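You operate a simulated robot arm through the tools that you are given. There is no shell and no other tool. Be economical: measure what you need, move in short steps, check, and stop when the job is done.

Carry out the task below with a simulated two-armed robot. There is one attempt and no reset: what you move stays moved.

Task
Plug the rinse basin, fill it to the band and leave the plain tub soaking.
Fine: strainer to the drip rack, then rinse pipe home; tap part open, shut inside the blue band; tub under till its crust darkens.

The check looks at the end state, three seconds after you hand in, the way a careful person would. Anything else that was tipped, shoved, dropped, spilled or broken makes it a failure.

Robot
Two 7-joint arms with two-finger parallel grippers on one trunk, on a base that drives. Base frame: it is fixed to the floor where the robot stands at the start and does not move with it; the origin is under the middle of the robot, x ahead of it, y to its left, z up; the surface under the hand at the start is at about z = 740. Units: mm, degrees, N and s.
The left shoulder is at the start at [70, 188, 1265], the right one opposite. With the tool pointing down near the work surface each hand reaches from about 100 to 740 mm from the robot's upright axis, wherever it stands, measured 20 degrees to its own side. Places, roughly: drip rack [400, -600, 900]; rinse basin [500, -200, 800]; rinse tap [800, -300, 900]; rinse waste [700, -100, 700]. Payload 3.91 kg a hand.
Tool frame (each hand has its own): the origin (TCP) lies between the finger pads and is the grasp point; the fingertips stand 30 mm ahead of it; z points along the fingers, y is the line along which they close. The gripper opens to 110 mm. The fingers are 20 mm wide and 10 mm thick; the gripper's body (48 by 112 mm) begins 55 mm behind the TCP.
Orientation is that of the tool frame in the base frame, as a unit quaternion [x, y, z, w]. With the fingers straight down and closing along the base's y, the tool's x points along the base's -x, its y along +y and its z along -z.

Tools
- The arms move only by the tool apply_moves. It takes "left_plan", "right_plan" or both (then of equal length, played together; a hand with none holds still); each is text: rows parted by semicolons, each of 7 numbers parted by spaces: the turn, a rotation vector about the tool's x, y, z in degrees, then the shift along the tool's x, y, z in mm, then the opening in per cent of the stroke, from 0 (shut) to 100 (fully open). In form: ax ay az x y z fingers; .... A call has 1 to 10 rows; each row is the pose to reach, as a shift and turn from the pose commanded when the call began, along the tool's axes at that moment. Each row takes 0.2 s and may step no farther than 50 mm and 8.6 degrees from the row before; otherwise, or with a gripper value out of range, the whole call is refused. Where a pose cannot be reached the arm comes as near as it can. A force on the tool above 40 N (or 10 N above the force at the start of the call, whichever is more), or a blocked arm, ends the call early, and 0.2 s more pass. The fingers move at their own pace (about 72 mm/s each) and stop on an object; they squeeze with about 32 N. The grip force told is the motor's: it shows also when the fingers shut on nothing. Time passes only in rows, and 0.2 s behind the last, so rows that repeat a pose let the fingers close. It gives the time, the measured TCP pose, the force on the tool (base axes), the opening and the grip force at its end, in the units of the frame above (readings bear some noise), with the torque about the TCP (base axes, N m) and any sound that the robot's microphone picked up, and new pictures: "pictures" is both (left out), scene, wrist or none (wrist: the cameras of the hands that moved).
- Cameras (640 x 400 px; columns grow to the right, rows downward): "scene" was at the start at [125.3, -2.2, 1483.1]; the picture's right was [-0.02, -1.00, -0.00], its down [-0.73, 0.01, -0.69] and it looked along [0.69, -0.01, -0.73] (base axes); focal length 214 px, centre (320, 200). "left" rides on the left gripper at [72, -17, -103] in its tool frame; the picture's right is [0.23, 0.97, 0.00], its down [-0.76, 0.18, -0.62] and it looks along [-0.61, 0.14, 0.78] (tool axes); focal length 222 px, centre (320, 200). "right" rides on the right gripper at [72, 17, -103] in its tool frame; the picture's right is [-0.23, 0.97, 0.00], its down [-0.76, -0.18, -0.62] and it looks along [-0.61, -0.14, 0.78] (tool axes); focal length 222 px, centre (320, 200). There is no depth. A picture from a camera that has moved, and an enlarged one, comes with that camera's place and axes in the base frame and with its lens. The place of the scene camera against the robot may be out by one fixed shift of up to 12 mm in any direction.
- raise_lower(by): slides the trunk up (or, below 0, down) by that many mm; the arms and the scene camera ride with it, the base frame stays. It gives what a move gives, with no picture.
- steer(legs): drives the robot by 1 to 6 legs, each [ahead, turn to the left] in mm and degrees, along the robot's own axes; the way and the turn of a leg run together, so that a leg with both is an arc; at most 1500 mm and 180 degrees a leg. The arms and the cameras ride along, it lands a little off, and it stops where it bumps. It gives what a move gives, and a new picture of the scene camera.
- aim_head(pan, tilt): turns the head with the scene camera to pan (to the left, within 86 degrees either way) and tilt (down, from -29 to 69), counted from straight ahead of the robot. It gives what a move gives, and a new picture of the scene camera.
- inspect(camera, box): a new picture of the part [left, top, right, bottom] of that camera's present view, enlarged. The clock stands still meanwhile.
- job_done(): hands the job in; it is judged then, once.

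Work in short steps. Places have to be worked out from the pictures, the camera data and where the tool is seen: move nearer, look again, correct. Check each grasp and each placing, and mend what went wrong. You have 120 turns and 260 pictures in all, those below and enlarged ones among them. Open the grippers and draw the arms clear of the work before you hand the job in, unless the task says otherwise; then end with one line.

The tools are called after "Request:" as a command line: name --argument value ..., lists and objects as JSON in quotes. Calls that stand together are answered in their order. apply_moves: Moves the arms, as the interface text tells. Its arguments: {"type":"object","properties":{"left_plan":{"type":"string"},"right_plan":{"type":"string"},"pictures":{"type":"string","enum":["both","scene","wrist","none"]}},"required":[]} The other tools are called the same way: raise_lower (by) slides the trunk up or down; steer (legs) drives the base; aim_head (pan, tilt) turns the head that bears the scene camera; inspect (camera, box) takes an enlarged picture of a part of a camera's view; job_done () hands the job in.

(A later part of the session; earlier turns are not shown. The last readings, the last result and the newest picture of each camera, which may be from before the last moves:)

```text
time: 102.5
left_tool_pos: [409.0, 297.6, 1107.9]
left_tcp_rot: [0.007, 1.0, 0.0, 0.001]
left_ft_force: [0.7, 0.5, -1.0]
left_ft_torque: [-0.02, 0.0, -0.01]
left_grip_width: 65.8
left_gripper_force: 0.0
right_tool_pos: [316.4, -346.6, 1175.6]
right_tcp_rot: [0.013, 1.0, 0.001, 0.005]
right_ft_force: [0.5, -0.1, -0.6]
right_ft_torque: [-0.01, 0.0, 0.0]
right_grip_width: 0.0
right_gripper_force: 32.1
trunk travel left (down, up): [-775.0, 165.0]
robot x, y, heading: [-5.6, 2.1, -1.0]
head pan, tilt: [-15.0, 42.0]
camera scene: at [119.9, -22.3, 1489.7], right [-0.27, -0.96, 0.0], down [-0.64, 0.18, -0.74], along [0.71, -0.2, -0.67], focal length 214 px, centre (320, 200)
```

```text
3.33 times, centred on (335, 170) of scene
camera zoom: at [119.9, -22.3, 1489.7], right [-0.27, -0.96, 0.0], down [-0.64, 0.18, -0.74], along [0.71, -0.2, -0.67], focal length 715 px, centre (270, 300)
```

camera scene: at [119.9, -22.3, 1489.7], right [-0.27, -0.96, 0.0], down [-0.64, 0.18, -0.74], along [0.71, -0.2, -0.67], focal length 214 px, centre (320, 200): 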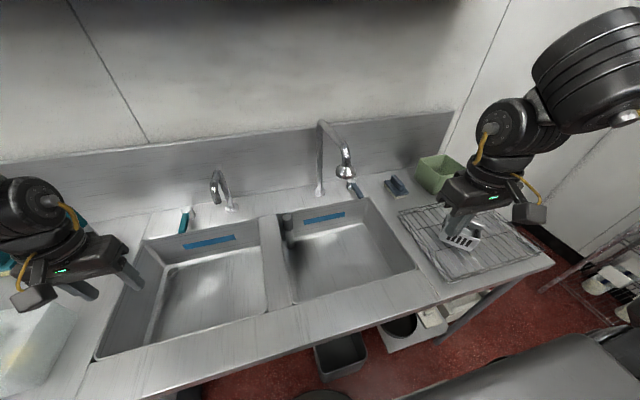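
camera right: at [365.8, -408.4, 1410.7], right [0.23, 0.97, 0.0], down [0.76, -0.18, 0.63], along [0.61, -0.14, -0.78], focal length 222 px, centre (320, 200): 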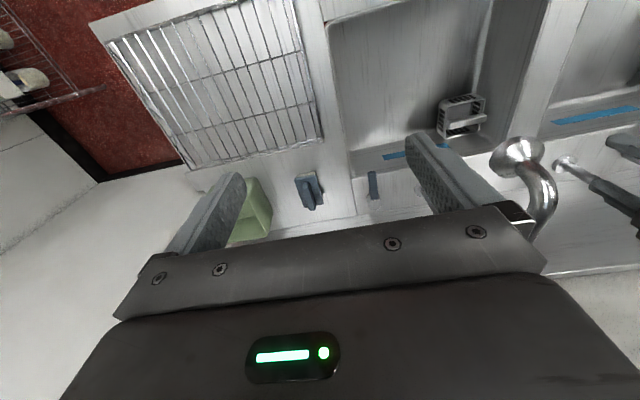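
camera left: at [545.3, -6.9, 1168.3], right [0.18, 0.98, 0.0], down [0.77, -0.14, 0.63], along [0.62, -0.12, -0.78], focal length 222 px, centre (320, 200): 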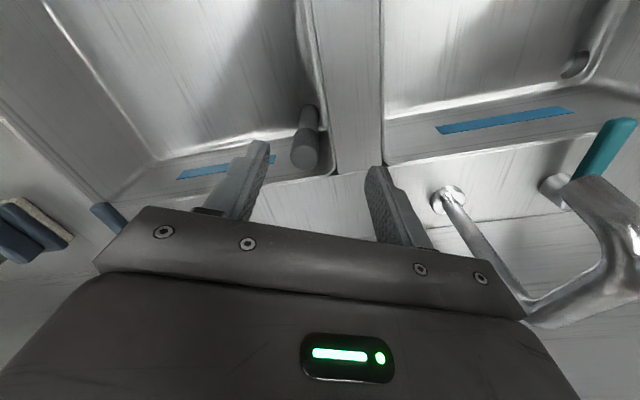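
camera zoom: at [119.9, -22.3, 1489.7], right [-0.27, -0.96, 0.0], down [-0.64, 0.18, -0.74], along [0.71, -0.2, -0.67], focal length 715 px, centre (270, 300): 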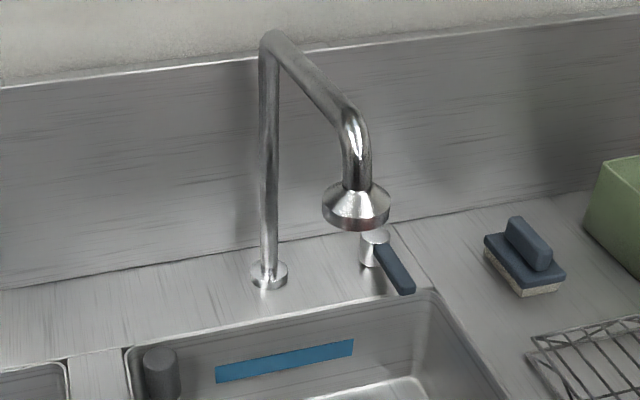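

I straddle the lever with open fingers so I can turn it either way. I bring the right hand forward with the fingers pitched 35° forward, staging short of the lever.

Request:
apply_moves --right_plan "0 -4.4 0 -40 0 15 45; 0 -8.8 0 -80 0 30 45; 0 -13.2 0 -120 0 45 45; 0 -17.6 0 -160 -2 62 45; 0 -22 0 -200 -3 78 45; 0 -26.4 0 -240 -4 94 45; 0 -30.8 0 -282 -5 110 45; 0 -35 0 -324 -5 125 45; 0 -35 0 -324 -5 125 45" --pictures "both"

Request:
inspect --camera "scene" --box '[280, 130, 420, 230]'

```text
time: 104.5
left_tool_pos: [408.9, 296.3, 1107.3]
left_tcp_rot: [0.005, 1.0, -0.001, 0.001]
left_ft_force: [-0.5, -0.8, 0.2]
left_ft_torque: [0.01, -0.02, 0.0]
left_grip_width: 66.1
left_gripper_force: 0.0
right_tool_pos: [637.7, -361.3, 1056.2]
right_tcp_rot: [0.013, 0.952, -0.003, 0.306]
right_ft_force: [-0.9, -0.3, -0.2]
right_ft_torque: [-0.01, -0.01, 0.0]
right_grip_width: 49.3
right_gripper_force: 0.1
trunk travel left (down, up): [-775.0, 165.0]
robot x, y, heading: [-6.1, 2.9, -0.7]
head pan, tilt: [-15.0, 42.0]
camera scene: at [118.9, -22.4, 1489.8], right [-0.27, -0.96, 0.0], down [-0.64, 0.18, -0.74], along [0.72, -0.2, -0.67], focal length 214 px, centre (320, 200)
camera right: at [520.8, -342.5, 1097.6], right [0.21, 0.97, 0.13], down [0.25, -0.19, 0.95], along [0.94, -0.17, -0.28], focal length 222 px, centre (320, 200)
```

scene: 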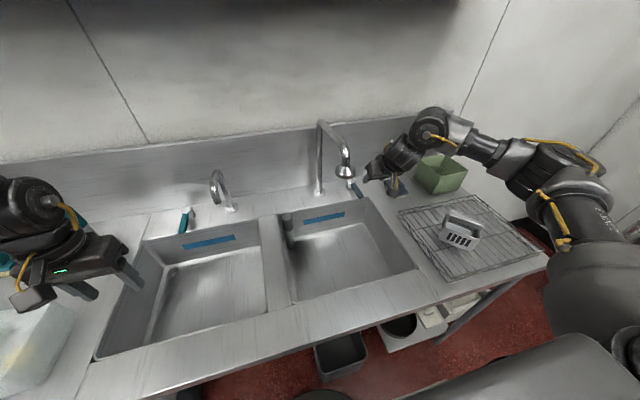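
right: 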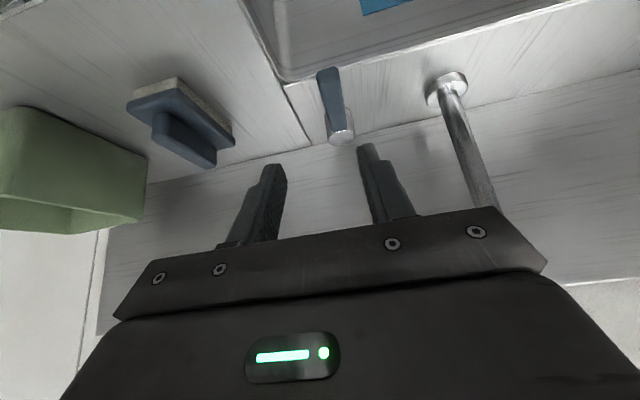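

```text
4.00 times, centred on (350, 180) of scene
camera zoom: at [118.9, -22.4, 1489.8], right [-0.27, -0.96, 0.0], down [-0.64, 0.18, -0.74], along [0.72, -0.2, -0.67], focal length 858 px, centre (200, 280)
```

zoom: 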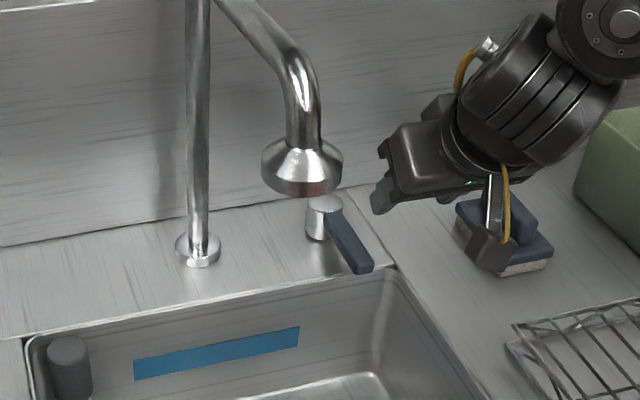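

The lever runs from about [690, -351] to its post at [800, -347], z ≈ 922. I advance so the fingers straddle it at x ≈ 712.

Request:
apply_moves --right_plan "0 0 0 5 12.6 20 45; 0 0 0 9 12.6 55 45; 0 0 0 14 12.6 90 45; 0 0 0 18 12.6 120 45; 0 0 0 18 12.6 139 45; 0 0 0 18 12.6 139 45" --pictures "both"

Request:
inspect --camera "scene" --box '[300, 140, 400, 230]'

Request:
inspect --camera "right" --box '[220, 60, 440, 240]'

```text
time: 105.9
left_tool_pos: [408.2, 297.5, 1109.9]
left_tcp_rot: [0.006, 1.0, -0.001, 0.001]
left_ft_force: [-1.0, 0.9, -0.4]
left_ft_torque: [-0.01, 0.01, 0.01]
left_grip_width: 65.9
left_gripper_force: 0.0
right_tool_pos: [708.3, -349.8, 931.2]
right_tcp_rot: [0.014, 0.952, -0.003, 0.306]
right_ft_force: [-0.6, -0.9, 8.5]
right_ft_torque: [-0.27, -0.06, -0.11]
right_grip_width: 49.8
right_gripper_force: 0.2
trunk travel left (down, up): [-775.0, 165.0]
robot x, y, heading: [-4.4, 3.6, -0.5]
head pan, tilt: [-15.0, 42.0]
camera scene: at [118.2, -22.1, 1490.0], right [-0.27, -0.96, 0.0], down [-0.64, 0.18, -0.74], along [0.72, -0.2, -0.67], focal length 214 px, centre (320, 200)
camera right: at [589.8, -330.5, 971.3], right [0.21, 0.97, 0.14], down [0.25, -0.19, 0.95], along [0.94, -0.17, -0.28], focal length 222 px, centre (320, 200)
```

scene: 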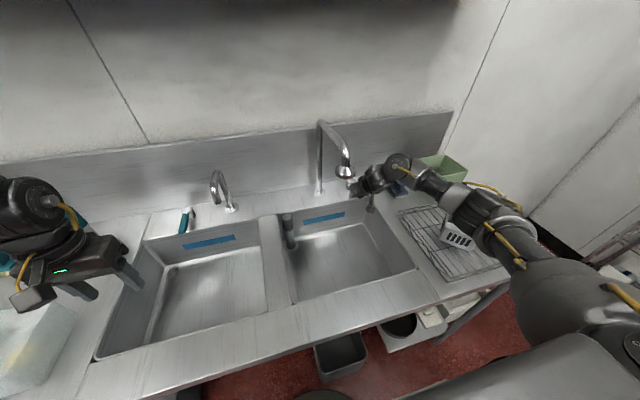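
right: 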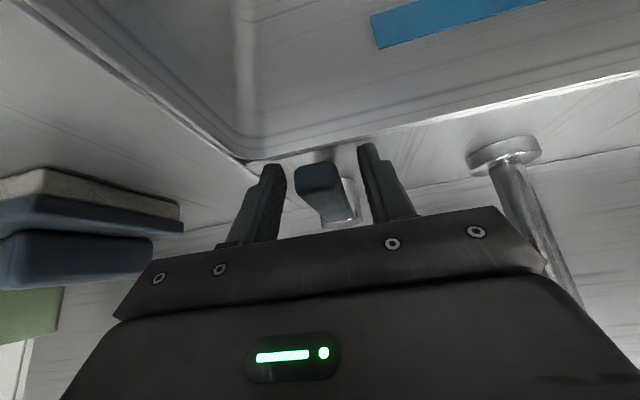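

```text
4.44 times, centred on (350, 185) of scene
camera zoom: at [118.2, -22.1, 1490.0], right [-0.27, -0.96, 0.0], down [-0.64, 0.18, -0.74], along [0.72, -0.2, -0.67], focal length 953 px, centre (187, 267)
```

zoom: 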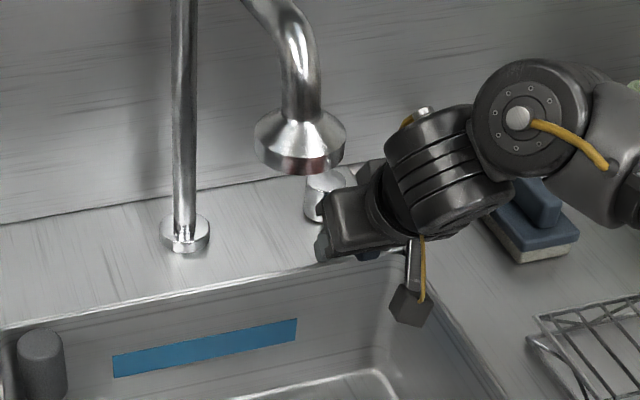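

```text
2.22 times, centred on (330, 150) of right
camera zoom: at [589.8, -330.5, 971.3], right [0.21, 0.97, 0.14], down [0.25, -0.19, 0.95], along [0.94, -0.17, -0.28], focal length 494 px, centre (298, 311)
```

zoom: 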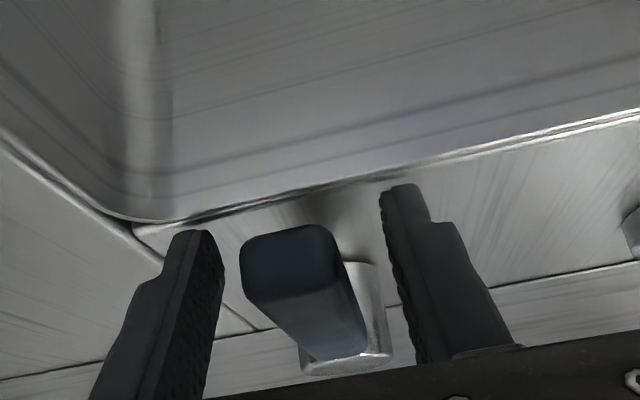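

The lever is straddled, and the fingertips lightly touch the deck (8.5 N), so I rise 4 mm. Then I nudge toward -y to test the opening direction.

Request:
apply_moves --right_plan "0 0 0 -2.3 0 -3.3 45; 0 0 0 -2.3 -8 -3.3 45; 0 0 0 -2.3 -15 -3.3 45; 0 0 0 -2.3 -20 -3.3 45; 0 0 0 -2.3 -24 -3.3 45" --pictures "wrist"

```text
time: 107.1
left_tool_pos: [409.4, 296.7, 1108.1]
left_tcp_rot: [0.006, 1.0, -0.001, 0.002]
left_ft_force: [0.6, 0.2, 0.8]
left_ft_torque: [0.01, -0.01, -0.02]
left_grip_width: 65.9
left_gripper_force: 0.0
right_tool_pos: [707.0, -375.1, 934.0]
right_tcp_rot: [0.013, 0.952, -0.003, 0.304]
right_ft_force: [-0.2, 2.0, 1.3]
right_ft_torque: [0.02, 0.0, 0.02]
right_grip_width: 50.2
right_gripper_force: 0.3
trunk travel left (down, up): [-775.0, 165.0]
robot x, y, heading: [-5.9, 1.0, -0.7]
head pan, tilt: [-15.0, 42.0]
camera right: at [588.3, -355.2, 974.5], right [0.21, 0.97, 0.13], down [0.25, -0.19, 0.95], along [0.94, -0.17, -0.29], focal length 222 px, centre (320, 200)
```

right: 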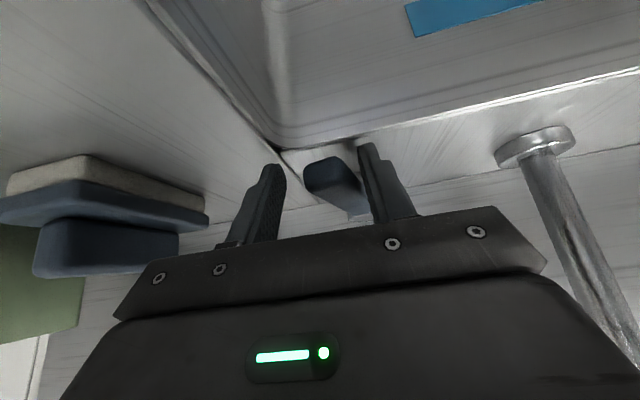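

The lever yields with only 2 N, so this direction turns it. I go 15 mm further and check for flow.

Request:
apply_moves --right_plan "0 0 0 -0.5 -8 0 45; 0 0 0 -1 -15 0 45; 0 0 0 -1 -15 0 45" --pictures "both"

Request:
inspect --camera "scene" --box '[270, 130, 430, 300]'

```text
time: 107.9
left_tool_pos: [409.1, 297.7, 1109.3]
left_tcp_rot: [0.006, 1.0, 0.0, 0.001]
left_ft_force: [0.0, -0.4, -0.8]
left_ft_torque: [0.02, 0.0, -0.03]
left_grip_width: 66.3
left_gripper_force: 0.0
right_tool_pos: [706.8, -390.7, 933.9]
right_tcp_rot: [0.014, 0.952, -0.003, 0.305]
right_ft_force: [0.2, -0.1, -0.1]
right_ft_torque: [0.02, 0.01, 0.01]
right_grip_width: 49.7
right_gripper_force: 0.0
trunk travel left (down, up): [-775.0, 165.0]
robot x, y, heading: [-7.1, 0.9, -0.7]
head pan, tilt: [-15.0, 42.0]
camera scene: at [120.0, -22.4, 1489.7], right [-0.27, -0.96, 0.0], down [-0.64, 0.18, -0.74], along [0.71, -0.2, -0.67], focal length 214 px, centre (320, 200)
camera right: at [588.8, -370.5, 974.9], right [0.21, 0.97, 0.13], down [0.25, -0.19, 0.95], along [0.94, -0.17, -0.29], focal length 222 px, centre (320, 200)
```

scene: 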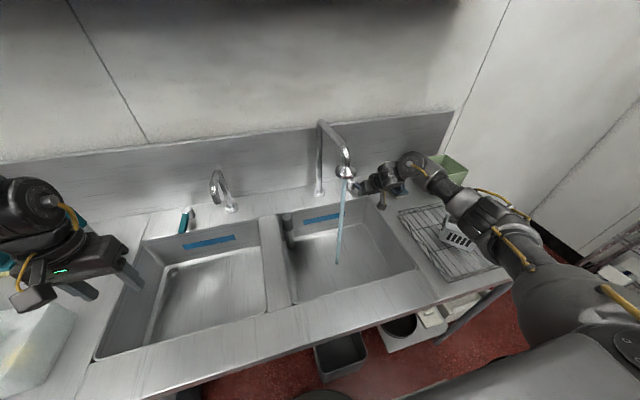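
right: 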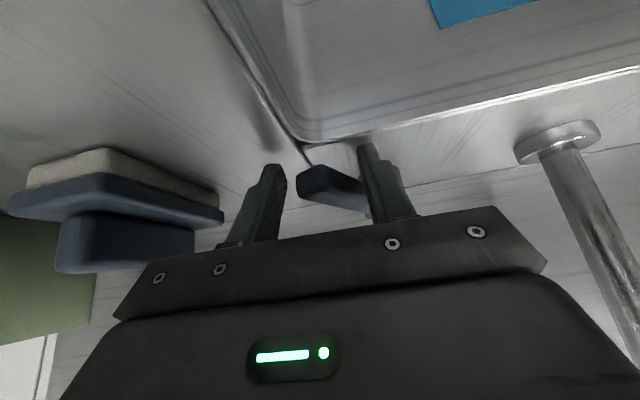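

```text
2.35 times, centred on (350, 215) of scene
camera zoom: at [120.0, -22.4, 1489.7], right [-0.27, -0.96, 0.0], down [-0.64, 0.18, -0.74], along [0.71, -0.2, -0.67], focal length 505 px, centre (249, 165)
```

zoom: 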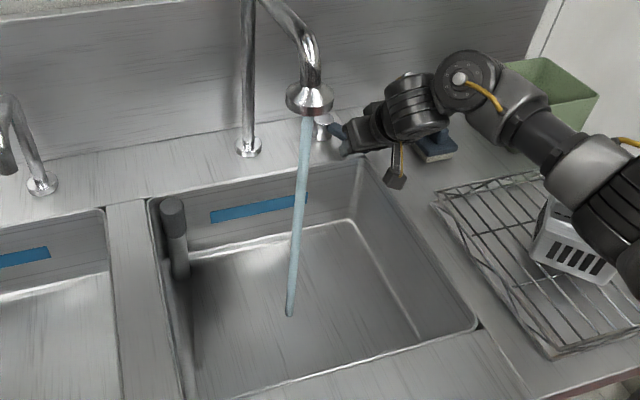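

Water is running at about a quarter turn. I hold for several seconds and check the level and whether the pipe seals.

Request:
apply_moves --right_plan "0 0 0 0 0 0 45; 0 0 0 0 0 0 45; 0 0 0 0 0 0 45; 0 0 0 0 0 0 45; 0 0 0 0 0 0 45; 0 0 0 0 0 0 45; 0 0 0 0 0 0 45; 0 0 0 0 0 0 45; 0 0 0 0 0 0 45; 0 0 0 0 0 0 45" --pictures "none"

Request:
inspect --camera "scene" --box '[270, 130, 430, 300]'

Request:
apply_moves --right_plan "0 0 0 0 0 0 45; 0 0 0 0 0 0 45; 0 0 0 0 0 0 45; 0 0 0 0 0 0 45; 0 0 0 0 0 0 45; 0 0 0 0 0 0 45; 0 0 0 0 0 0 45; 0 0 0 0 0 0 45; 0 0 0 0 0 0 45; 0 0 0 0 0 0 45" --pictures "none"

Request:
inspect --camera "scene" --box '[270, 130, 430, 300]'

```text
time: 110.1
left_tool_pos: [408.6, 296.5, 1107.8]
left_tcp_rot: [0.006, 1.0, 0.0, 0.001]
left_ft_force: [-0.1, -0.1, 0.0]
left_ft_torque: [0.03, 0.02, 0.0]
left_grip_width: 66.2
left_gripper_force: 0.2
right_tool_pos: [705.4, -389.6, 933.7]
right_tcp_rot: [0.013, 0.952, -0.003, 0.305]
right_ft_force: [0.3, 0.4, -0.4]
right_ft_torque: [0.0, -0.01, -0.01]
right_grip_width: 49.4
right_gripper_force: 0.1
trunk travel left (down, up): [-775.0, 165.0]
robot x, y, heading: [-5.8, 1.1, -0.7]
head pan, tilt: [-15.0, 42.0]
```

```text
2.35 times, centred on (350, 215) of scene
camera zoom: at [120.0, -22.6, 1489.7], right [-0.27, -0.96, 0.0], down [-0.64, 0.18, -0.74], along [0.71, -0.2, -0.67], focal length 505 px, centre (249, 165)
```

zoom: 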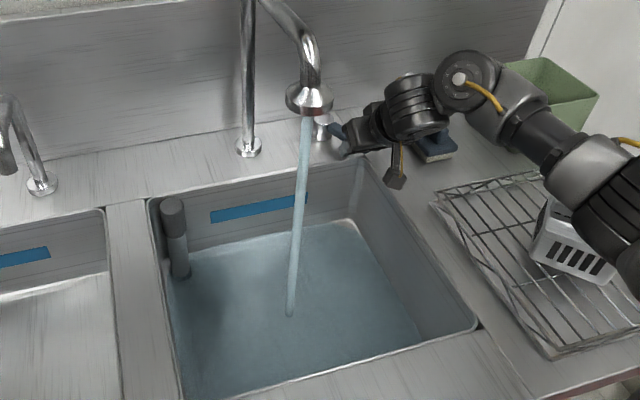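

```text
time: 112.3
left_tool_pos: [410.2, 297.3, 1108.2]
left_tcp_rot: [0.006, 1.0, 0.0, 0.0]
left_ft_force: [0.0, 0.6, 0.7]
left_ft_torque: [0.0, 0.04, 0.03]
left_grip_width: 66.0
left_gripper_force: 0.1
right_tool_pos: [707.2, -389.0, 933.7]
right_tcp_rot: [0.013, 0.952, -0.002, 0.305]
right_ft_force: [0.6, 0.3, -0.2]
right_ft_torque: [0.0, -0.02, 0.0]
right_grip_width: 49.6
right_gripper_force: 0.0
trunk travel left (down, up): [-775.0, 165.0]
robot x, y, heading: [-6.2, 4.9, -0.6]
head pan, tilt: [-15.0, 42.0]
```

```text
2.35 times, centred on (350, 215) of scene
camera zoom: at [120.0, -22.6, 1489.7], right [-0.27, -0.96, 0.0], down [-0.64, 0.18, -0.74], along [0.71, -0.2, -0.67], focal length 505 px, centre (249, 165)
```

zoom: 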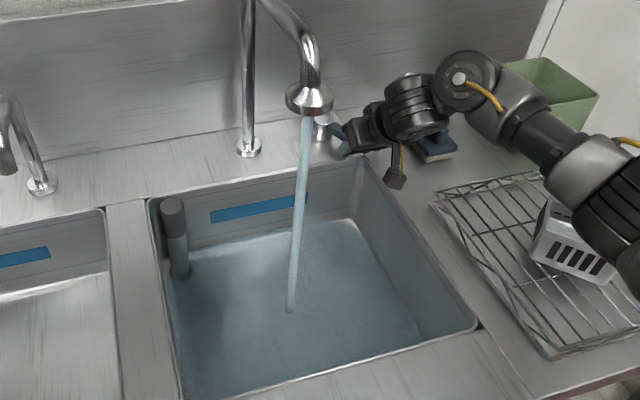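

The water is holding and rising. I wait longer.

Request:
apply_moves --right_plan "0 0 0 0 0 0 45; 0 0 0 0 0 0 45; 0 0 0 0 0 0 45; 0 0 0 0 0 0 45; 0 0 0 0 0 0 45; 0 0 0 0 0 0 45; 0 0 0 0 0 0 45; 0 0 0 0 0 0 45; 0 0 0 0 0 0 45; 0 0 0 0 0 0 45" --pictures "none"

Request:
apply_moves --right_plan "0 0 0 0 0 0 45; 0 0 0 0 0 0 45; 0 0 0 0 0 0 45; 0 0 0 0 0 0 45; 0 0 0 0 0 0 45; 0 0 0 0 0 0 45; 0 0 0 0 0 0 45; 0 0 0 0 0 0 45; 0 0 0 0 0 0 45; 0 0 0 0 0 0 45" --pictures "none"

Request:
apply_moves --right_plan "0 0 0 0 0 0 45; 0 0 0 0 0 0 45; 0 0 0 0 0 0 45; 0 0 0 0 0 0 45; 0 0 0 0 0 0 45; 0 0 0 0 0 0 45; 0 0 0 0 0 0 45; 0 0 0 0 0 0 45; 0 0 0 0 0 0 45; 0 0 0 0 0 0 45" --pictures "none"

Request:
inspect --camera "scene" --box '[270, 180, 390, 270]'

```text
time: 114.5
left_tool_pos: [409.2, 296.4, 1108.6]
left_tcp_rot: [0.006, 1.0, 0.0, 0.0]
left_ft_force: [-1.0, 0.4, 0.3]
left_ft_torque: [-0.02, -0.03, 0.03]
left_grip_width: 65.8
left_gripper_force: 0.0
right_tool_pos: [705.9, -389.7, 931.8]
right_tcp_rot: [0.013, 0.952, -0.002, 0.304]
right_ft_force: [-0.2, -1.1, 1.0]
right_ft_torque: [-0.01, 0.03, -0.01]
right_grip_width: 49.4
right_gripper_force: 0.1
trunk travel left (down, up): [-775.0, 165.0]
robot x, y, heading: [-3.4, 5.4, -1.1]
head pan, tilt: [-15.0, 42.0]
```

```text
time: 116.7
left_tool_pos: [409.0, 297.4, 1106.7]
left_tcp_rot: [0.006, 1.0, 0.0, 0.001]
left_ft_force: [0.0, 0.0, 0.2]
left_ft_torque: [0.0, 0.03, 0.0]
left_grip_width: 65.9
left_gripper_force: 0.1
right_tool_pos: [707.7, -389.7, 933.5]
right_tcp_rot: [0.012, 0.952, -0.002, 0.305]
right_ft_force: [1.2, 0.2, 1.3]
right_ft_torque: [0.0, 0.0, 0.01]
right_grip_width: 49.3
right_gripper_force: 0.0
trunk travel left (down, up): [-775.0, 165.0]
robot x, y, heading: [-3.4, 3.2, -0.7]
head pan, tilt: [-15.0, 42.0]
```

```text
time: 118.9
left_tool_pos: [409.7, 296.6, 1106.7]
left_tcp_rot: [0.005, 1.0, -0.001, 0.001]
left_ft_force: [0.9, 0.0, -0.2]
left_ft_torque: [0.01, -0.01, 0.01]
left_grip_width: 66.2
left_gripper_force: 0.0
right_tool_pos: [707.5, -390.1, 933.6]
right_tcp_rot: [0.012, 0.952, -0.002, 0.305]
right_ft_force: [-0.3, -0.2, -0.2]
right_ft_torque: [-0.03, 0.02, 0.0]
right_grip_width: 49.6
right_gripper_force: 0.0
trunk travel left (down, up): [-775.0, 165.0]
robot x, y, heading: [-4.1, 2.4, -0.9]
head pan, tilt: [-15.0, 42.0]
```

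```text
4.44 times, centred on (330, 225) of scene
camera zoom: at [120.0, -22.6, 1489.7], right [-0.27, -0.96, 0.0], down [-0.64, 0.18, -0.74], along [0.71, -0.2, -0.67], focal length 953 px, centre (276, 89)
```

zoom: 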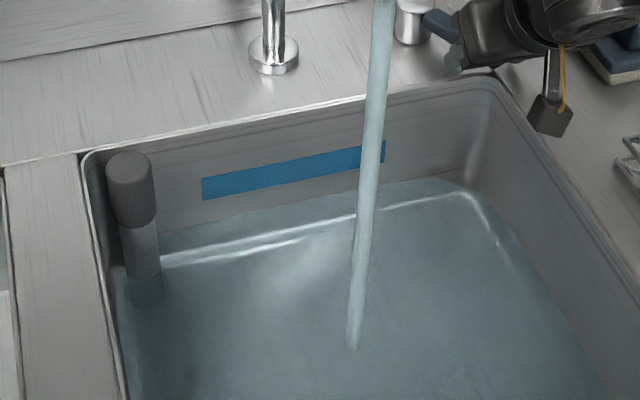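

The water line is about 25 px below the band's lower edge and rises about 3 px/s. I wait 6.6 s more.

Request:
apply_moves --right_plan "0 0 0 0 0 0 45; 0 0 0 0 0 0 45; 0 0 0 0 0 0 45; 0 0 0 0 0 0 45; 0 0 0 0 0 0 45; 0 0 0 0 0 0 45; 0 0 0 0 0 0 45; 0 0 0 0 0 0 45; 0 0 0 0 0 0 45; 0 0 0 0 0 0 45" --pictures "none"

Request:
apply_moves --right_plan "0 0 0 0 0 0 45; 0 0 0 0 0 0 45; 0 0 0 0 0 0 45; 0 0 0 0 0 0 45; 0 0 0 0 0 0 45; 0 0 0 0 0 0 45; 0 0 0 0 0 0 45; 0 0 0 0 0 0 45; 0 0 0 0 0 0 45; 0 0 0 0 0 0 45" --pictures "none"

Request:
apply_moves --right_plan "0 0 0 0 0 0 45; 0 0 0 0 0 0 45; 0 0 0 0 0 0 45; 0 0 0 0 0 0 45; 0 0 0 0 0 0 45; 0 0 0 0 0 0 45; 0 0 0 0 0 0 45; 0 0 0 0 0 0 45; 0 0 0 0 0 0 45; 0 0 0 0 0 0 45" --pictures "none"

Request:
inspect --camera "scene" --box '[270, 180, 390, 270]'

```text
time: 121.1
left_tool_pos: [409.1, 295.9, 1107.8]
left_tcp_rot: [0.006, 1.0, 0.001, 0.001]
left_ft_force: [-0.8, -0.1, 0.0]
left_ft_torque: [0.01, 0.04, 0.02]
left_grip_width: 66.0
left_gripper_force: 0.1
right_tool_pos: [707.6, -389.7, 933.7]
right_tcp_rot: [0.013, 0.952, -0.002, 0.305]
right_ft_force: [0.3, 0.0, -0.2]
right_ft_torque: [-0.02, 0.0, 0.0]
right_grip_width: 49.3
right_gripper_force: 0.0
trunk travel left (down, up): [-775.0, 165.0]
robot x, y, heading: [-7.8, 3.0, -1.1]
head pan, tilt: [-15.0, 42.0]
```

```text
time: 123.3
left_tool_pos: [409.5, 297.1, 1108.7]
left_tcp_rot: [0.006, 1.0, 0.001, 0.001]
left_ft_force: [0.5, -1.1, 0.4]
left_ft_torque: [0.02, -0.01, 0.01]
left_grip_width: 65.6
left_gripper_force: 0.1
right_tool_pos: [707.0, -389.9, 933.7]
right_tcp_rot: [0.013, 0.952, -0.003, 0.305]
right_ft_force: [-0.4, -0.2, 0.3]
right_ft_torque: [-0.02, 0.0, 0.03]
right_grip_width: 49.4
right_gripper_force: 0.0
trunk travel left (down, up): [-775.0, 165.0]
robot x, y, heading: [-6.0, 3.6, -0.7]
head pan, tilt: [-15.0, 42.0]
```

```text
time: 125.5
left_tool_pos: [409.9, 297.9, 1107.7]
left_tcp_rot: [0.006, 1.0, 0.0, 0.001]
left_ft_force: [-0.2, 0.2, 0.2]
left_ft_torque: [0.0, 0.0, 0.0]
left_grip_width: 65.8
left_gripper_force: 0.0
right_tool_pos: [706.9, -389.3, 933.7]
right_tcp_rot: [0.013, 0.952, -0.003, 0.305]
right_ft_force: [-1.3, -0.6, -0.1]
right_ft_torque: [-0.01, 0.02, -0.01]
right_grip_width: 49.4
right_gripper_force: 0.1
trunk travel left (down, up): [-775.0, 165.0]
robot x, y, heading: [-4.5, -0.1, -0.7]
head pan, tilt: [-15.0, 42.0]
```

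```text
4.44 times, centred on (330, 225) of scene
camera zoom: at [120.0, -22.6, 1489.7], right [-0.27, -0.96, 0.0], down [-0.64, 0.18, -0.74], along [0.71, -0.2, -0.67], focal length 953 px, centre (276, 89)
```

zoom: 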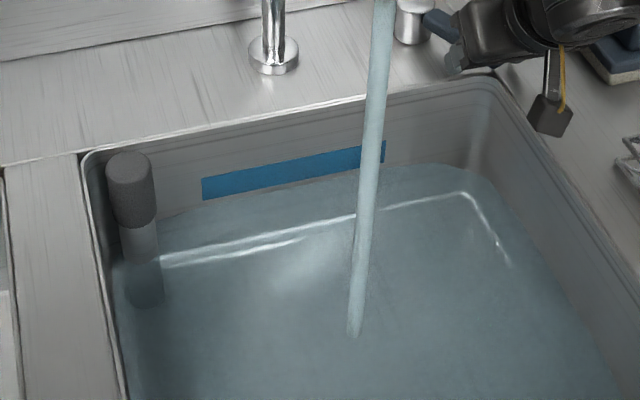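

The water has almost reached the band's lower edge. I wait one more call, then swing the lever back shut.

Request:
apply_moves --right_plan "0 0 0 0 0 0 45; 0 0 0 0 0 0 45; 0 0 0 0 0 0 45; 0 0 0 0 0 0 45; 0 0 0 0 0 0 45; 0 0 0 0 0 0 45; 0 0 0 0 0 0 45; 0 0 0 0 0 0 45; 0 0 0 0 0 0 45; 0 0 0 0 14 0 45" --pictures "none"

Request:
apply_moves --right_plan "0 0 0 0 12 0 45; 0 0 0 0 24 0 45; 0 0 0 0 34 0 45; 0 0 0 0 41 0 45" --pictures "both"

Request:
inspect --camera "scene" --box '[270, 150, 390, 270]'

```text
time: 127.7
left_tool_pos: [410.2, 297.8, 1107.8]
left_tcp_rot: [0.006, 1.0, 0.0, 0.001]
left_ft_force: [0.6, 0.2, 0.7]
left_ft_torque: [0.0, -0.01, 0.01]
left_grip_width: 66.0
left_gripper_force: 0.0
right_tool_pos: [707.2, -374.4, 933.7]
right_tcp_rot: [0.013, 0.953, -0.003, 0.304]
right_ft_force: [-1.6, -1.6, 0.2]
right_ft_torque: [-0.02, -0.02, 0.0]
right_grip_width: 49.9
right_gripper_force: 0.5
trunk travel left (down, up): [-775.0, 165.0]
robot x, y, heading: [-6.2, 6.1, -0.9]
head pan, tilt: [-15.0, 42.0]
```

```text
time: 128.7
left_tool_pos: [409.8, 296.7, 1108.2]
left_tcp_rot: [0.006, 1.0, 0.0, 0.001]
left_ft_force: [0.3, 0.9, 0.2]
left_ft_torque: [-0.02, 0.02, 0.0]
left_grip_width: 65.7
left_gripper_force: 0.0
right_tool_pos: [707.4, -333.5, 934.1]
right_tcp_rot: [0.013, 0.952, -0.003, 0.304]
right_ft_force: [-0.2, -1.2, -0.8]
right_ft_torque: [0.0, -0.03, 0.0]
right_grip_width: 50.3
right_gripper_force: 0.5
trunk travel left (down, up): [-775.0, 165.0]
robot x, y, heading: [-3.3, 6.1, -0.6]
head pan, tilt: [-15.0, 42.0]
camera scene: at [120.1, -22.5, 1489.7], right [-0.27, -0.96, 0.0], down [-0.64, 0.18, -0.74], along [0.71, -0.2, -0.67], focal length 214 px, centre (320, 200)
camera right: at [590.1, -314.6, 975.6], right [0.21, 0.97, 0.13], down [0.25, -0.19, 0.95], along [0.94, -0.17, -0.29], focal length 222 px, centre (320, 200)
```

scene: 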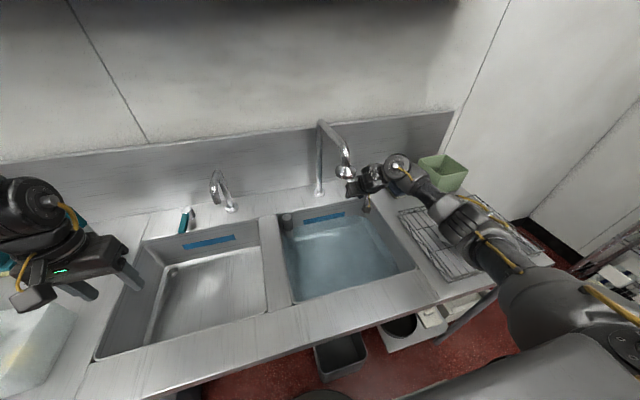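
right: 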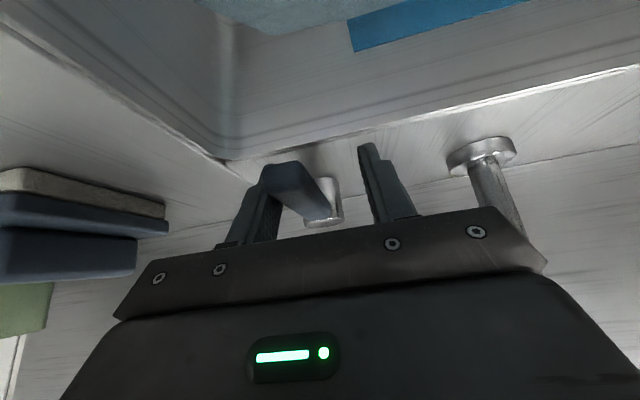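

```text
3.33 times, centred on (330, 210) of scene
camera zoom: at [120.1, -22.5, 1489.7], right [-0.27, -0.96, 0.0], down [-0.64, 0.18, -0.74], along [0.71, -0.2, -0.67], focal length 715 px, centre (287, 167)
```

zoom: 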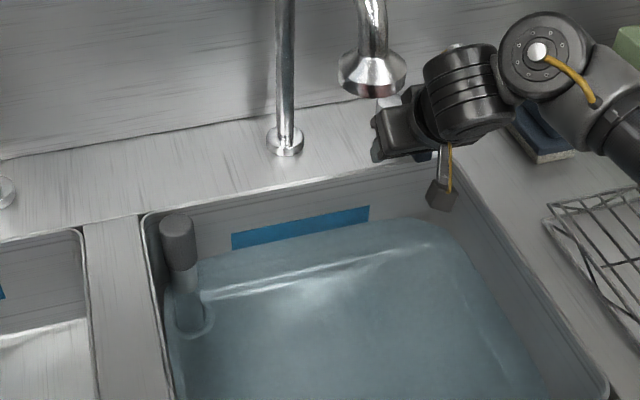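

The stream has stopped. I zoom on the band to verify the level.

Request:
inspect --camera "scene" --box '[290, 200, 370, 240]'

Request:
inspect --camera "right" --box '[220, 0, 540, 230]'

```text
8.00 times, centred on (330, 220) of scene
camera zoom: at [120.1, -22.5, 1489.7], right [-0.27, -0.96, 0.0], down [-0.64, 0.18, -0.74], along [0.71, -0.2, -0.67], focal length 1716 px, centre (240, 40)
```

zoom: 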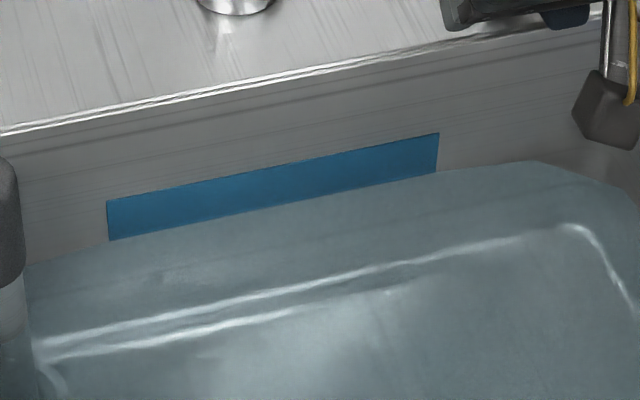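

```text
1.74 times, centred on (380, 115) of right
camera zoom: at [590.1, -314.6, 975.6], right [0.21, 0.97, 0.13], down [0.25, -0.19, 0.95], along [0.94, -0.17, -0.29], focal length 386 px, centre (216, 348)
```

zoom: 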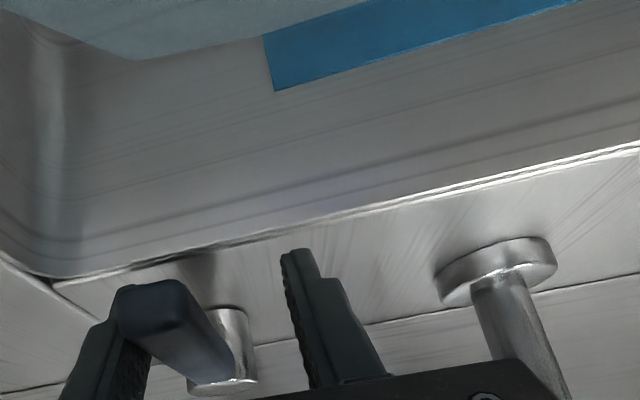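

The water line is right at the band's lower edge, so more is needed. I first wait 2 s to check whether the level holds.

Request:
apply_moves --right_plan "0 0 0 0 0 0 45; 0 0 0 0 0 0 45; 0 0 0 0 0 0 45; 0 0 0 0 0 0 45; 0 0 0 0 0 0 45; 0 0 0 0 0 0 45; 0 0 0 0 0 0 45; 0 0 0 0 0 0 45; 0 0 0 0 0 0 45; 0 0 0 0 0 0 45" --pictures "none"

Request:
inspect --camera "scene" --box '[290, 200, 370, 240]'

Request:
inspect --camera "scene" --box '[270, 180, 390, 270]'

```text
time: 130.9
left_tool_pos: [409.9, 296.6, 1108.5]
left_tcp_rot: [0.006, 1.0, 0.0, 0.001]
left_ft_force: [0.2, -0.6, -0.4]
left_ft_torque: [-0.04, 0.04, 0.01]
left_grip_width: 65.9
left_gripper_force: 0.1
right_tool_pos: [708.2, -334.4, 933.3]
right_tcp_rot: [0.013, 0.953, -0.002, 0.304]
right_ft_force: [-0.1, -1.3, 0.3]
right_ft_torque: [0.04, -0.01, 0.02]
right_grip_width: 49.8
right_gripper_force: 0.2
trunk travel left (down, up): [-775.0, 165.0]
robot x, y, heading: [-5.2, -1.9, -0.6]
head pan, tilt: [-15.0, 42.0]
```

```text
8.00 times, centred on (330, 220) of scene
camera zoom: at [120.0, -22.8, 1489.7], right [-0.27, -0.96, 0.0], down [-0.64, 0.18, -0.74], along [0.71, -0.2, -0.67], focal length 1716 px, centre (240, 40)
```

zoom: 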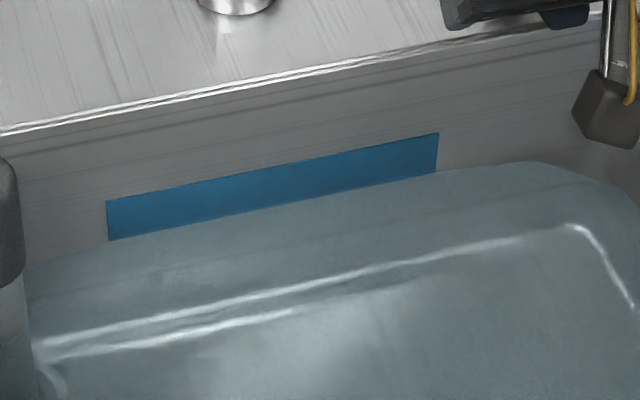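

```text
4.44 times, centred on (330, 225) of scene
camera zoom: at [120.0, -22.8, 1489.7], right [-0.27, -0.96, 0.0], down [-0.64, 0.18, -0.74], along [0.71, -0.2, -0.67], focal length 953 px, centre (276, 89)
```

zoom: 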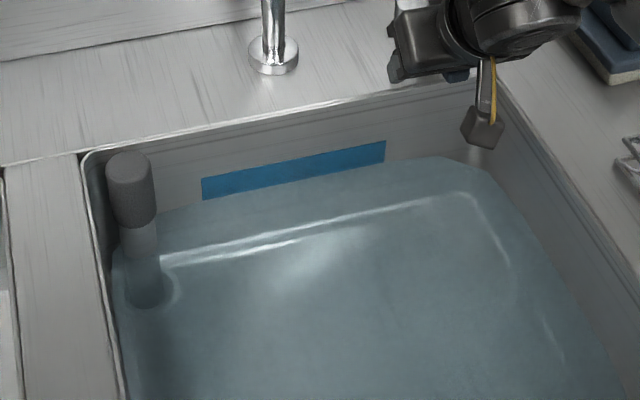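

The level is steady, so the seal is good and the tap shut. I give another short burst of about 2.4 s and close again.

Request:
apply_moves --right_plan "0 0 0 0 -20 0 45; 0 0 0 0 -40 0 45; 0 0 0 0 -56 0 45; 0 0 0 0 -56 0 45; 0 0 0 0 -56 0 45; 0 0 0 0 -56 0 45; 0 0 0 0 -56 0 45; 0 0 0 0 -40 0 45; 0 0 0 0 -20 0 45; 0 0 0 0 0 0 45" --pictures "none"

Request:
inspect --camera "scene" --box '[290, 200, 370, 240]'

Request:
inspect --camera "scene" --box '[270, 150, 390, 270]'

```text
time: 133.1
left_tool_pos: [410.1, 297.1, 1107.4]
left_tcp_rot: [0.007, 1.0, 0.0, 0.001]
left_ft_force: [-0.1, 0.1, -0.3]
left_ft_torque: [0.0, -0.01, -0.01]
left_grip_width: 66.0
left_gripper_force: 0.0
right_tool_pos: [706.9, -333.7, 934.6]
right_tcp_rot: [0.014, 0.952, -0.004, 0.305]
right_ft_force: [0.5, -0.8, 0.3]
right_ft_torque: [0.03, 0.04, 0.02]
right_grip_width: 50.4
right_gripper_force: 0.7
trunk travel left (down, up): [-775.0, 165.0]
robot x, y, heading: [-6.7, 3.5, -0.6]
head pan, tilt: [-15.0, 42.0]
```

```text
8.00 times, centred on (330, 220) of scene
camera zoom: at [120.3, -22.4, 1489.7], right [-0.27, -0.96, 0.0], down [-0.64, 0.18, -0.74], along [0.71, -0.2, -0.67], focal length 1716 px, centre (240, 40)
```

zoom: 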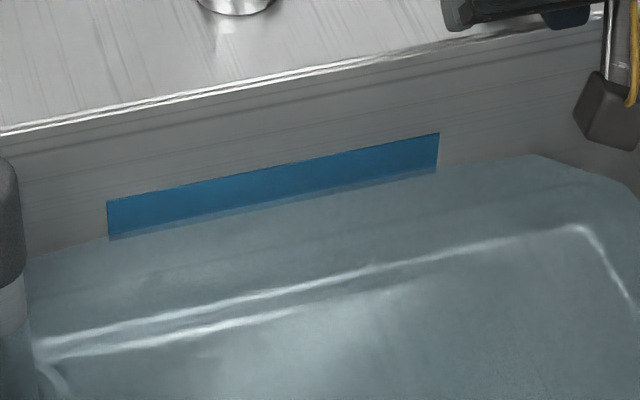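

```text
3.33 times, centred on (330, 210) of scene
camera zoom: at [120.3, -22.4, 1489.7], right [-0.27, -0.96, 0.0], down [-0.64, 0.18, -0.74], along [0.71, -0.2, -0.67], focal length 715 px, centre (287, 167)
```

zoom: 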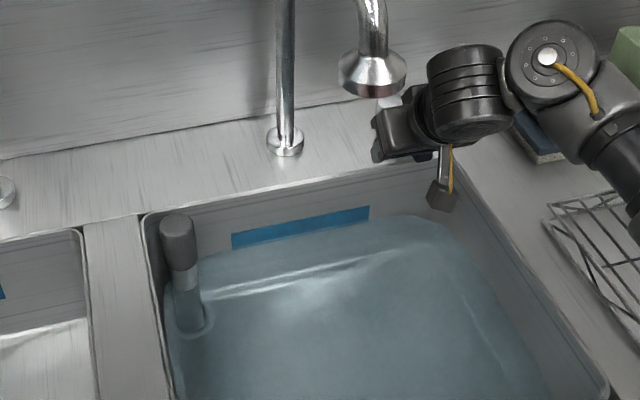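

The water now covers about 17% of the band. The tub will add a little more, so one more identical burst should put it near the middle.

Request:
apply_moves --right_plan "0 0 0 0 -20 0 45; 0 0 0 0 -40 0 45; 0 0 0 0 -56 0 45; 0 0 0 0 -56 0 45; 0 0 0 0 -56 0 45; 0 0 0 0 -56 0 45; 0 0 0 0 -56 0 45; 0 0 0 0 -40 0 45; 0 0 0 0 -20 0 45; 0 0 0 0 0 0 45" --pictures "none"

Request:
inspect --camera "scene" --box '[290, 200, 370, 240]'

Request:
inspect --camera "right" --box '[220, 0, 540, 230]'

```text
time: 135.3
left_tool_pos: [408.8, 297.4, 1107.8]
left_tcp_rot: [0.006, 1.0, 0.0, 0.001]
left_ft_force: [0.8, 0.4, -0.9]
left_ft_torque: [0.03, 0.0, -0.01]
left_grip_width: 65.7
left_gripper_force: 0.2
right_tool_pos: [708.9, -334.1, 932.0]
right_tcp_rot: [0.014, 0.952, -0.004, 0.305]
right_ft_force: [0.2, -1.1, -0.4]
right_ft_torque: [0.01, -0.01, 0.0]
right_grip_width: 50.0
right_gripper_force: 0.3
trunk travel left (down, up): [-775.0, 165.0]
robot x, y, heading: [-6.7, 3.8, -0.6]
head pan, tilt: [-15.0, 42.0]
```

```text
8.00 times, centred on (330, 220) of scene
camera zoom: at [120.4, -22.2, 1489.7], right [-0.27, -0.96, 0.0], down [-0.64, 0.18, -0.74], along [0.71, -0.2, -0.67], focal length 1716 px, centre (240, 40)
```

zoom: 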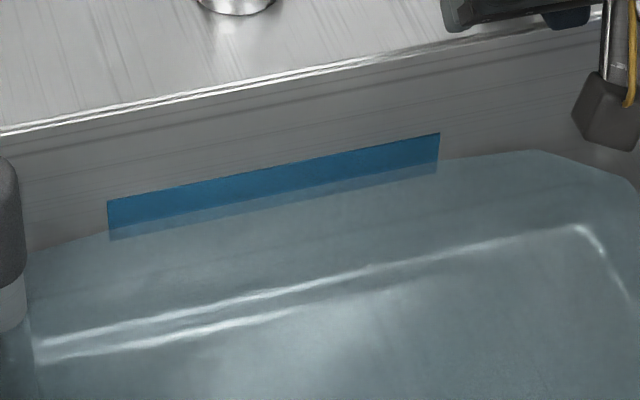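

```text
1.74 times, centred on (380, 115) of right
camera zoom: at [591.0, -314.6, 973.9], right [0.21, 0.97, 0.13], down [0.25, -0.19, 0.95], along [0.94, -0.17, -0.29], focal length 386 px, centre (216, 348)
```

zoom: 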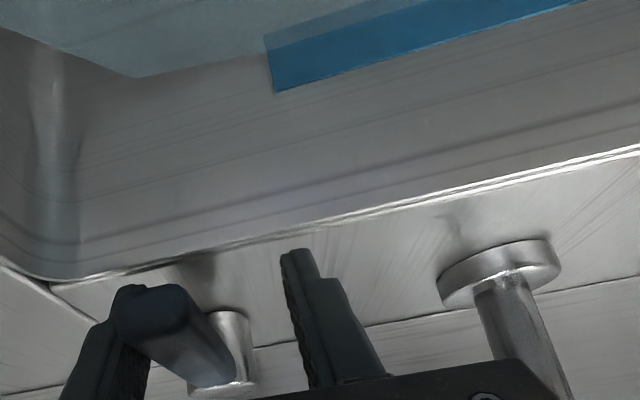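

About a third of the band is covered and the lever is shut. I centre the fingers on the lever and withdraw the right hand back to its tucked pose.

Request:
apply_moves --right_plan "0 0 0 0 -12 0 45; 0 0 0 0 -12 -30 45; 0 0 0 -5 -12 -70 45; 0 0 0 -10 -12 -110 45; 0 0 0 -18 -12 -139 45" --pictures "none"

Request:
apply_moves --right_plan "0 4.4 0 16 0 -30 45; 0 8.8 0 35 0 -62 45; 0 13.2 0 55 0 -95 45; 0 17.6 0 75 0 -128 45; 0 22 0 95 0 -162 45; 0 26.4 0 115 0 -196 45; 0 30.8 0 140 0 -228 45; 0 35 0 165 0 -258 45" --pictures "scene"

```text
time: 136.5
left_tool_pos: [408.9, 297.8, 1106.9]
left_tcp_rot: [0.006, 1.0, 0.001, 0.001]
left_ft_force: [0.9, 0.4, -0.2]
left_ft_torque: [-0.03, 0.01, -0.05]
left_grip_width: 65.8
left_gripper_force: 0.0
right_tool_pos: [641.8, -346.2, 1055.8]
right_tcp_rot: [0.013, 0.952, -0.004, 0.304]
right_ft_force: [-0.1, 1.0, -0.8]
right_ft_torque: [-0.01, -0.02, -0.01]
right_grip_width: 49.4
right_gripper_force: 0.2
trunk travel left (down, up): [-775.0, 165.0]
robot x, y, heading: [-7.1, -0.7, -1.0]
head pan, tilt: [-15.0, 42.0]
```

```text
time: 138.3
left_tool_pos: [408.5, 296.7, 1108.2]
left_tcp_rot: [0.007, 1.0, 0.0, 0.001]
left_ft_force: [-0.6, 0.2, -0.3]
left_ft_torque: [0.04, 0.0, -0.03]
left_grip_width: 66.0
left_gripper_force: 0.1
right_tool_pos: [355.3, -336.1, 1172.4]
right_tcp_rot: [0.014, 1.0, 0.001, 0.003]
right_ft_force: [-0.5, -0.1, 0.5]
right_ft_torque: [0.0, -0.05, 0.0]
right_grip_width: 49.6
right_gripper_force: 0.0
trunk travel left (down, up): [-775.0, 165.0]
robot x, y, heading: [-3.4, 1.2, -0.6]
head pan, tilt: [-15.0, 42.0]
camera scene: at [118.7, -22.5, 1489.8], right [-0.27, -0.96, 0.0], down [-0.64, 0.18, -0.74], along [0.72, -0.2, -0.67], focal length 214 px, centre (320, 200)
```

scene: 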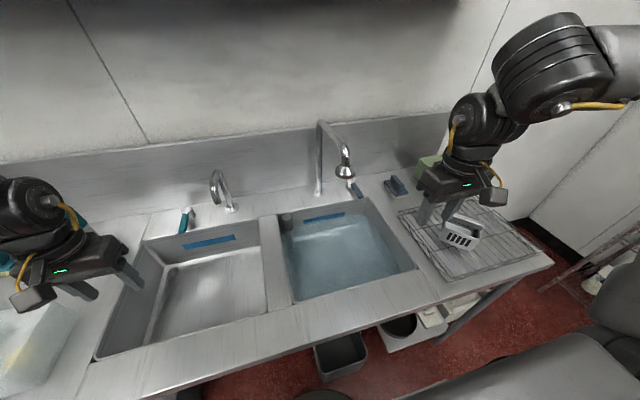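

Tap done. Now the tub: I drive (back, left, along, and forward) to stand at y ≈ 350.

Request:
steer --legs '[[-120, 0], [0, 90], [350, 0], [0, -90], [115, 0]]'

Request:
aim_head --pan 30 --tilt 52

Request:
inspect --camera "left" --box '[0, 0, 640, 400]'

```text
time: 149.9
left_tool_pos: [407.9, 642.0, 1108.3]
left_tcp_rot: [0.008, 1.0, 0.0, 0.002]
left_ft_force: [-0.8, 0.3, 0.1]
left_ft_torque: [0.02, 0.01, -0.04]
left_grip_width: 66.0
left_gripper_force: 0.0
right_tool_pos: [353.5, 7.9, 1172.8]
right_tcp_rot: [0.016, 1.0, 0.002, 0.005]
right_ft_force: [0.1, -1.0, -0.3]
right_ft_torque: [0.03, 0.03, 0.01]
right_grip_width: 49.2
right_gripper_force: 0.0
trunk travel left (down, up): [-775.0, 165.0]
robot x, y, heading: [-8.5, 348.6, -0.9]
head pan, tilt: [-15.0, 42.0]
camera scene: at [117.2, 323.4, 1489.9], right [-0.28, -0.96, 0.0], down [-0.64, 0.19, -0.74], along [0.71, -0.21, -0.67], focal length 214 px, centre (320, 200)
```

scene: 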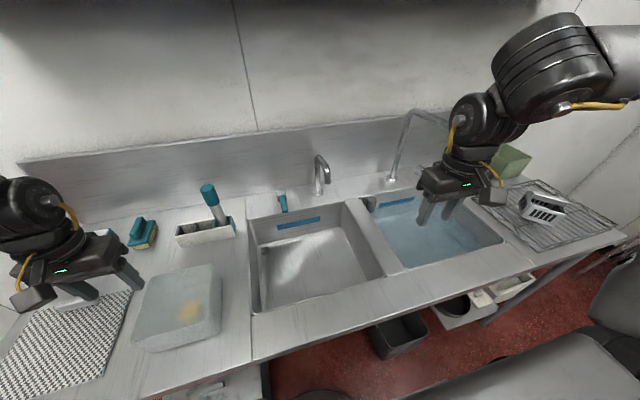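

```text
time: 151.1
left_tool_pos: [409.1, 641.9, 1108.6]
left_tcp_rot: [0.008, 1.0, 0.0, 0.001]
left_ft_force: [0.3, 0.2, -0.8]
left_ft_torque: [0.01, 0.0, -0.01]
left_grip_width: 66.0
left_gripper_force: 0.0
right_tool_pos: [352.1, 8.4, 1172.6]
right_tcp_rot: [0.017, 1.0, 0.002, 0.005]
right_ft_force: [-1.2, -0.4, 0.8]
right_ft_torque: [0.0, -0.01, 0.02]
right_grip_width: 49.7
right_gripper_force: 0.0
trunk travel left (down, up): [-775.0, 165.0]
robot x, y, heading: [-8.0, 351.3, -1.0]
head pan, tilt: [30.0, 52.0]
camera scene: at [103.6, 383.0, 1475.9], right [0.48, -0.88, 0.0], down [-0.69, -0.38, -0.62], along [0.54, 0.3, -0.79], focal length 214 px, centre (320, 200)
```

scene: 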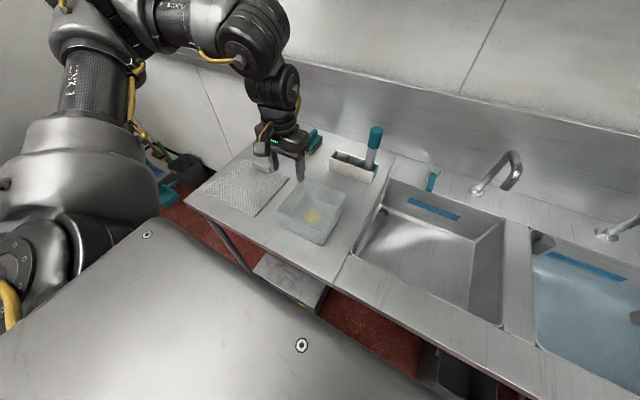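

```text
1.00 times, centred on (320, 200) of left (not enlarged: the box is as wide or as high as the picture)
camera zoom: at [336.7, 626.4, 1211.8], right [-0.21, 0.98, 0.0], down [0.76, 0.16, 0.63], along [0.61, 0.13, -0.78], focal length 222 px, centre (320, 200)
```

zoom: 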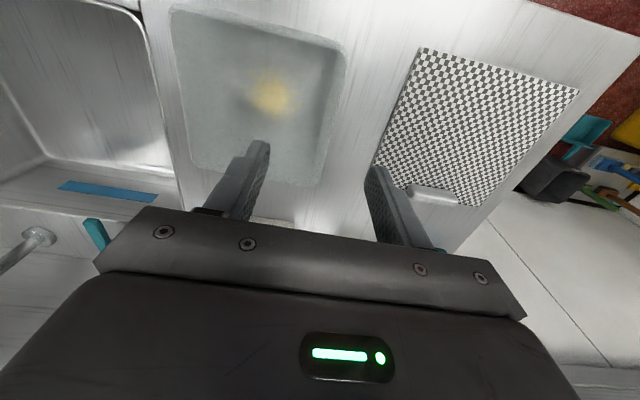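

Request:
inspect --camera "scene" --box '[260, 160, 370, 260]'

Request:
inspect --camera "left" --box '[150, 0, 370, 200]'

```text
4.00 times, centred on (315, 210) of scene
camera zoom: at [103.6, 383.0, 1475.9], right [0.48, -0.88, 0.0], down [-0.69, -0.38, -0.62], along [0.54, 0.3, -0.79], focal length 858 px, centre (340, 160)
```

zoom: 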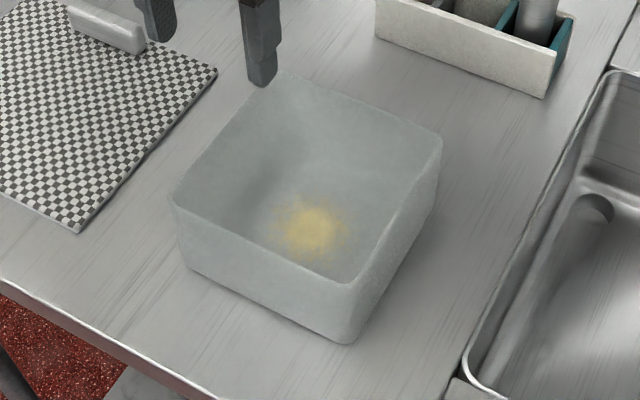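

```text
2.00 times, centred on (260, 100) of left
camera zoom: at [336.7, 626.4, 1211.8], right [-0.21, 0.98, 0.0], down [0.76, 0.16, 0.63], along [0.61, 0.13, -0.78], focal length 444 px, centre (440, 400)
```

zoom: 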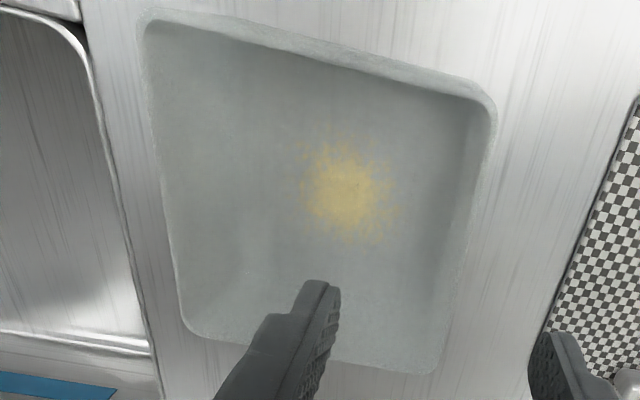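

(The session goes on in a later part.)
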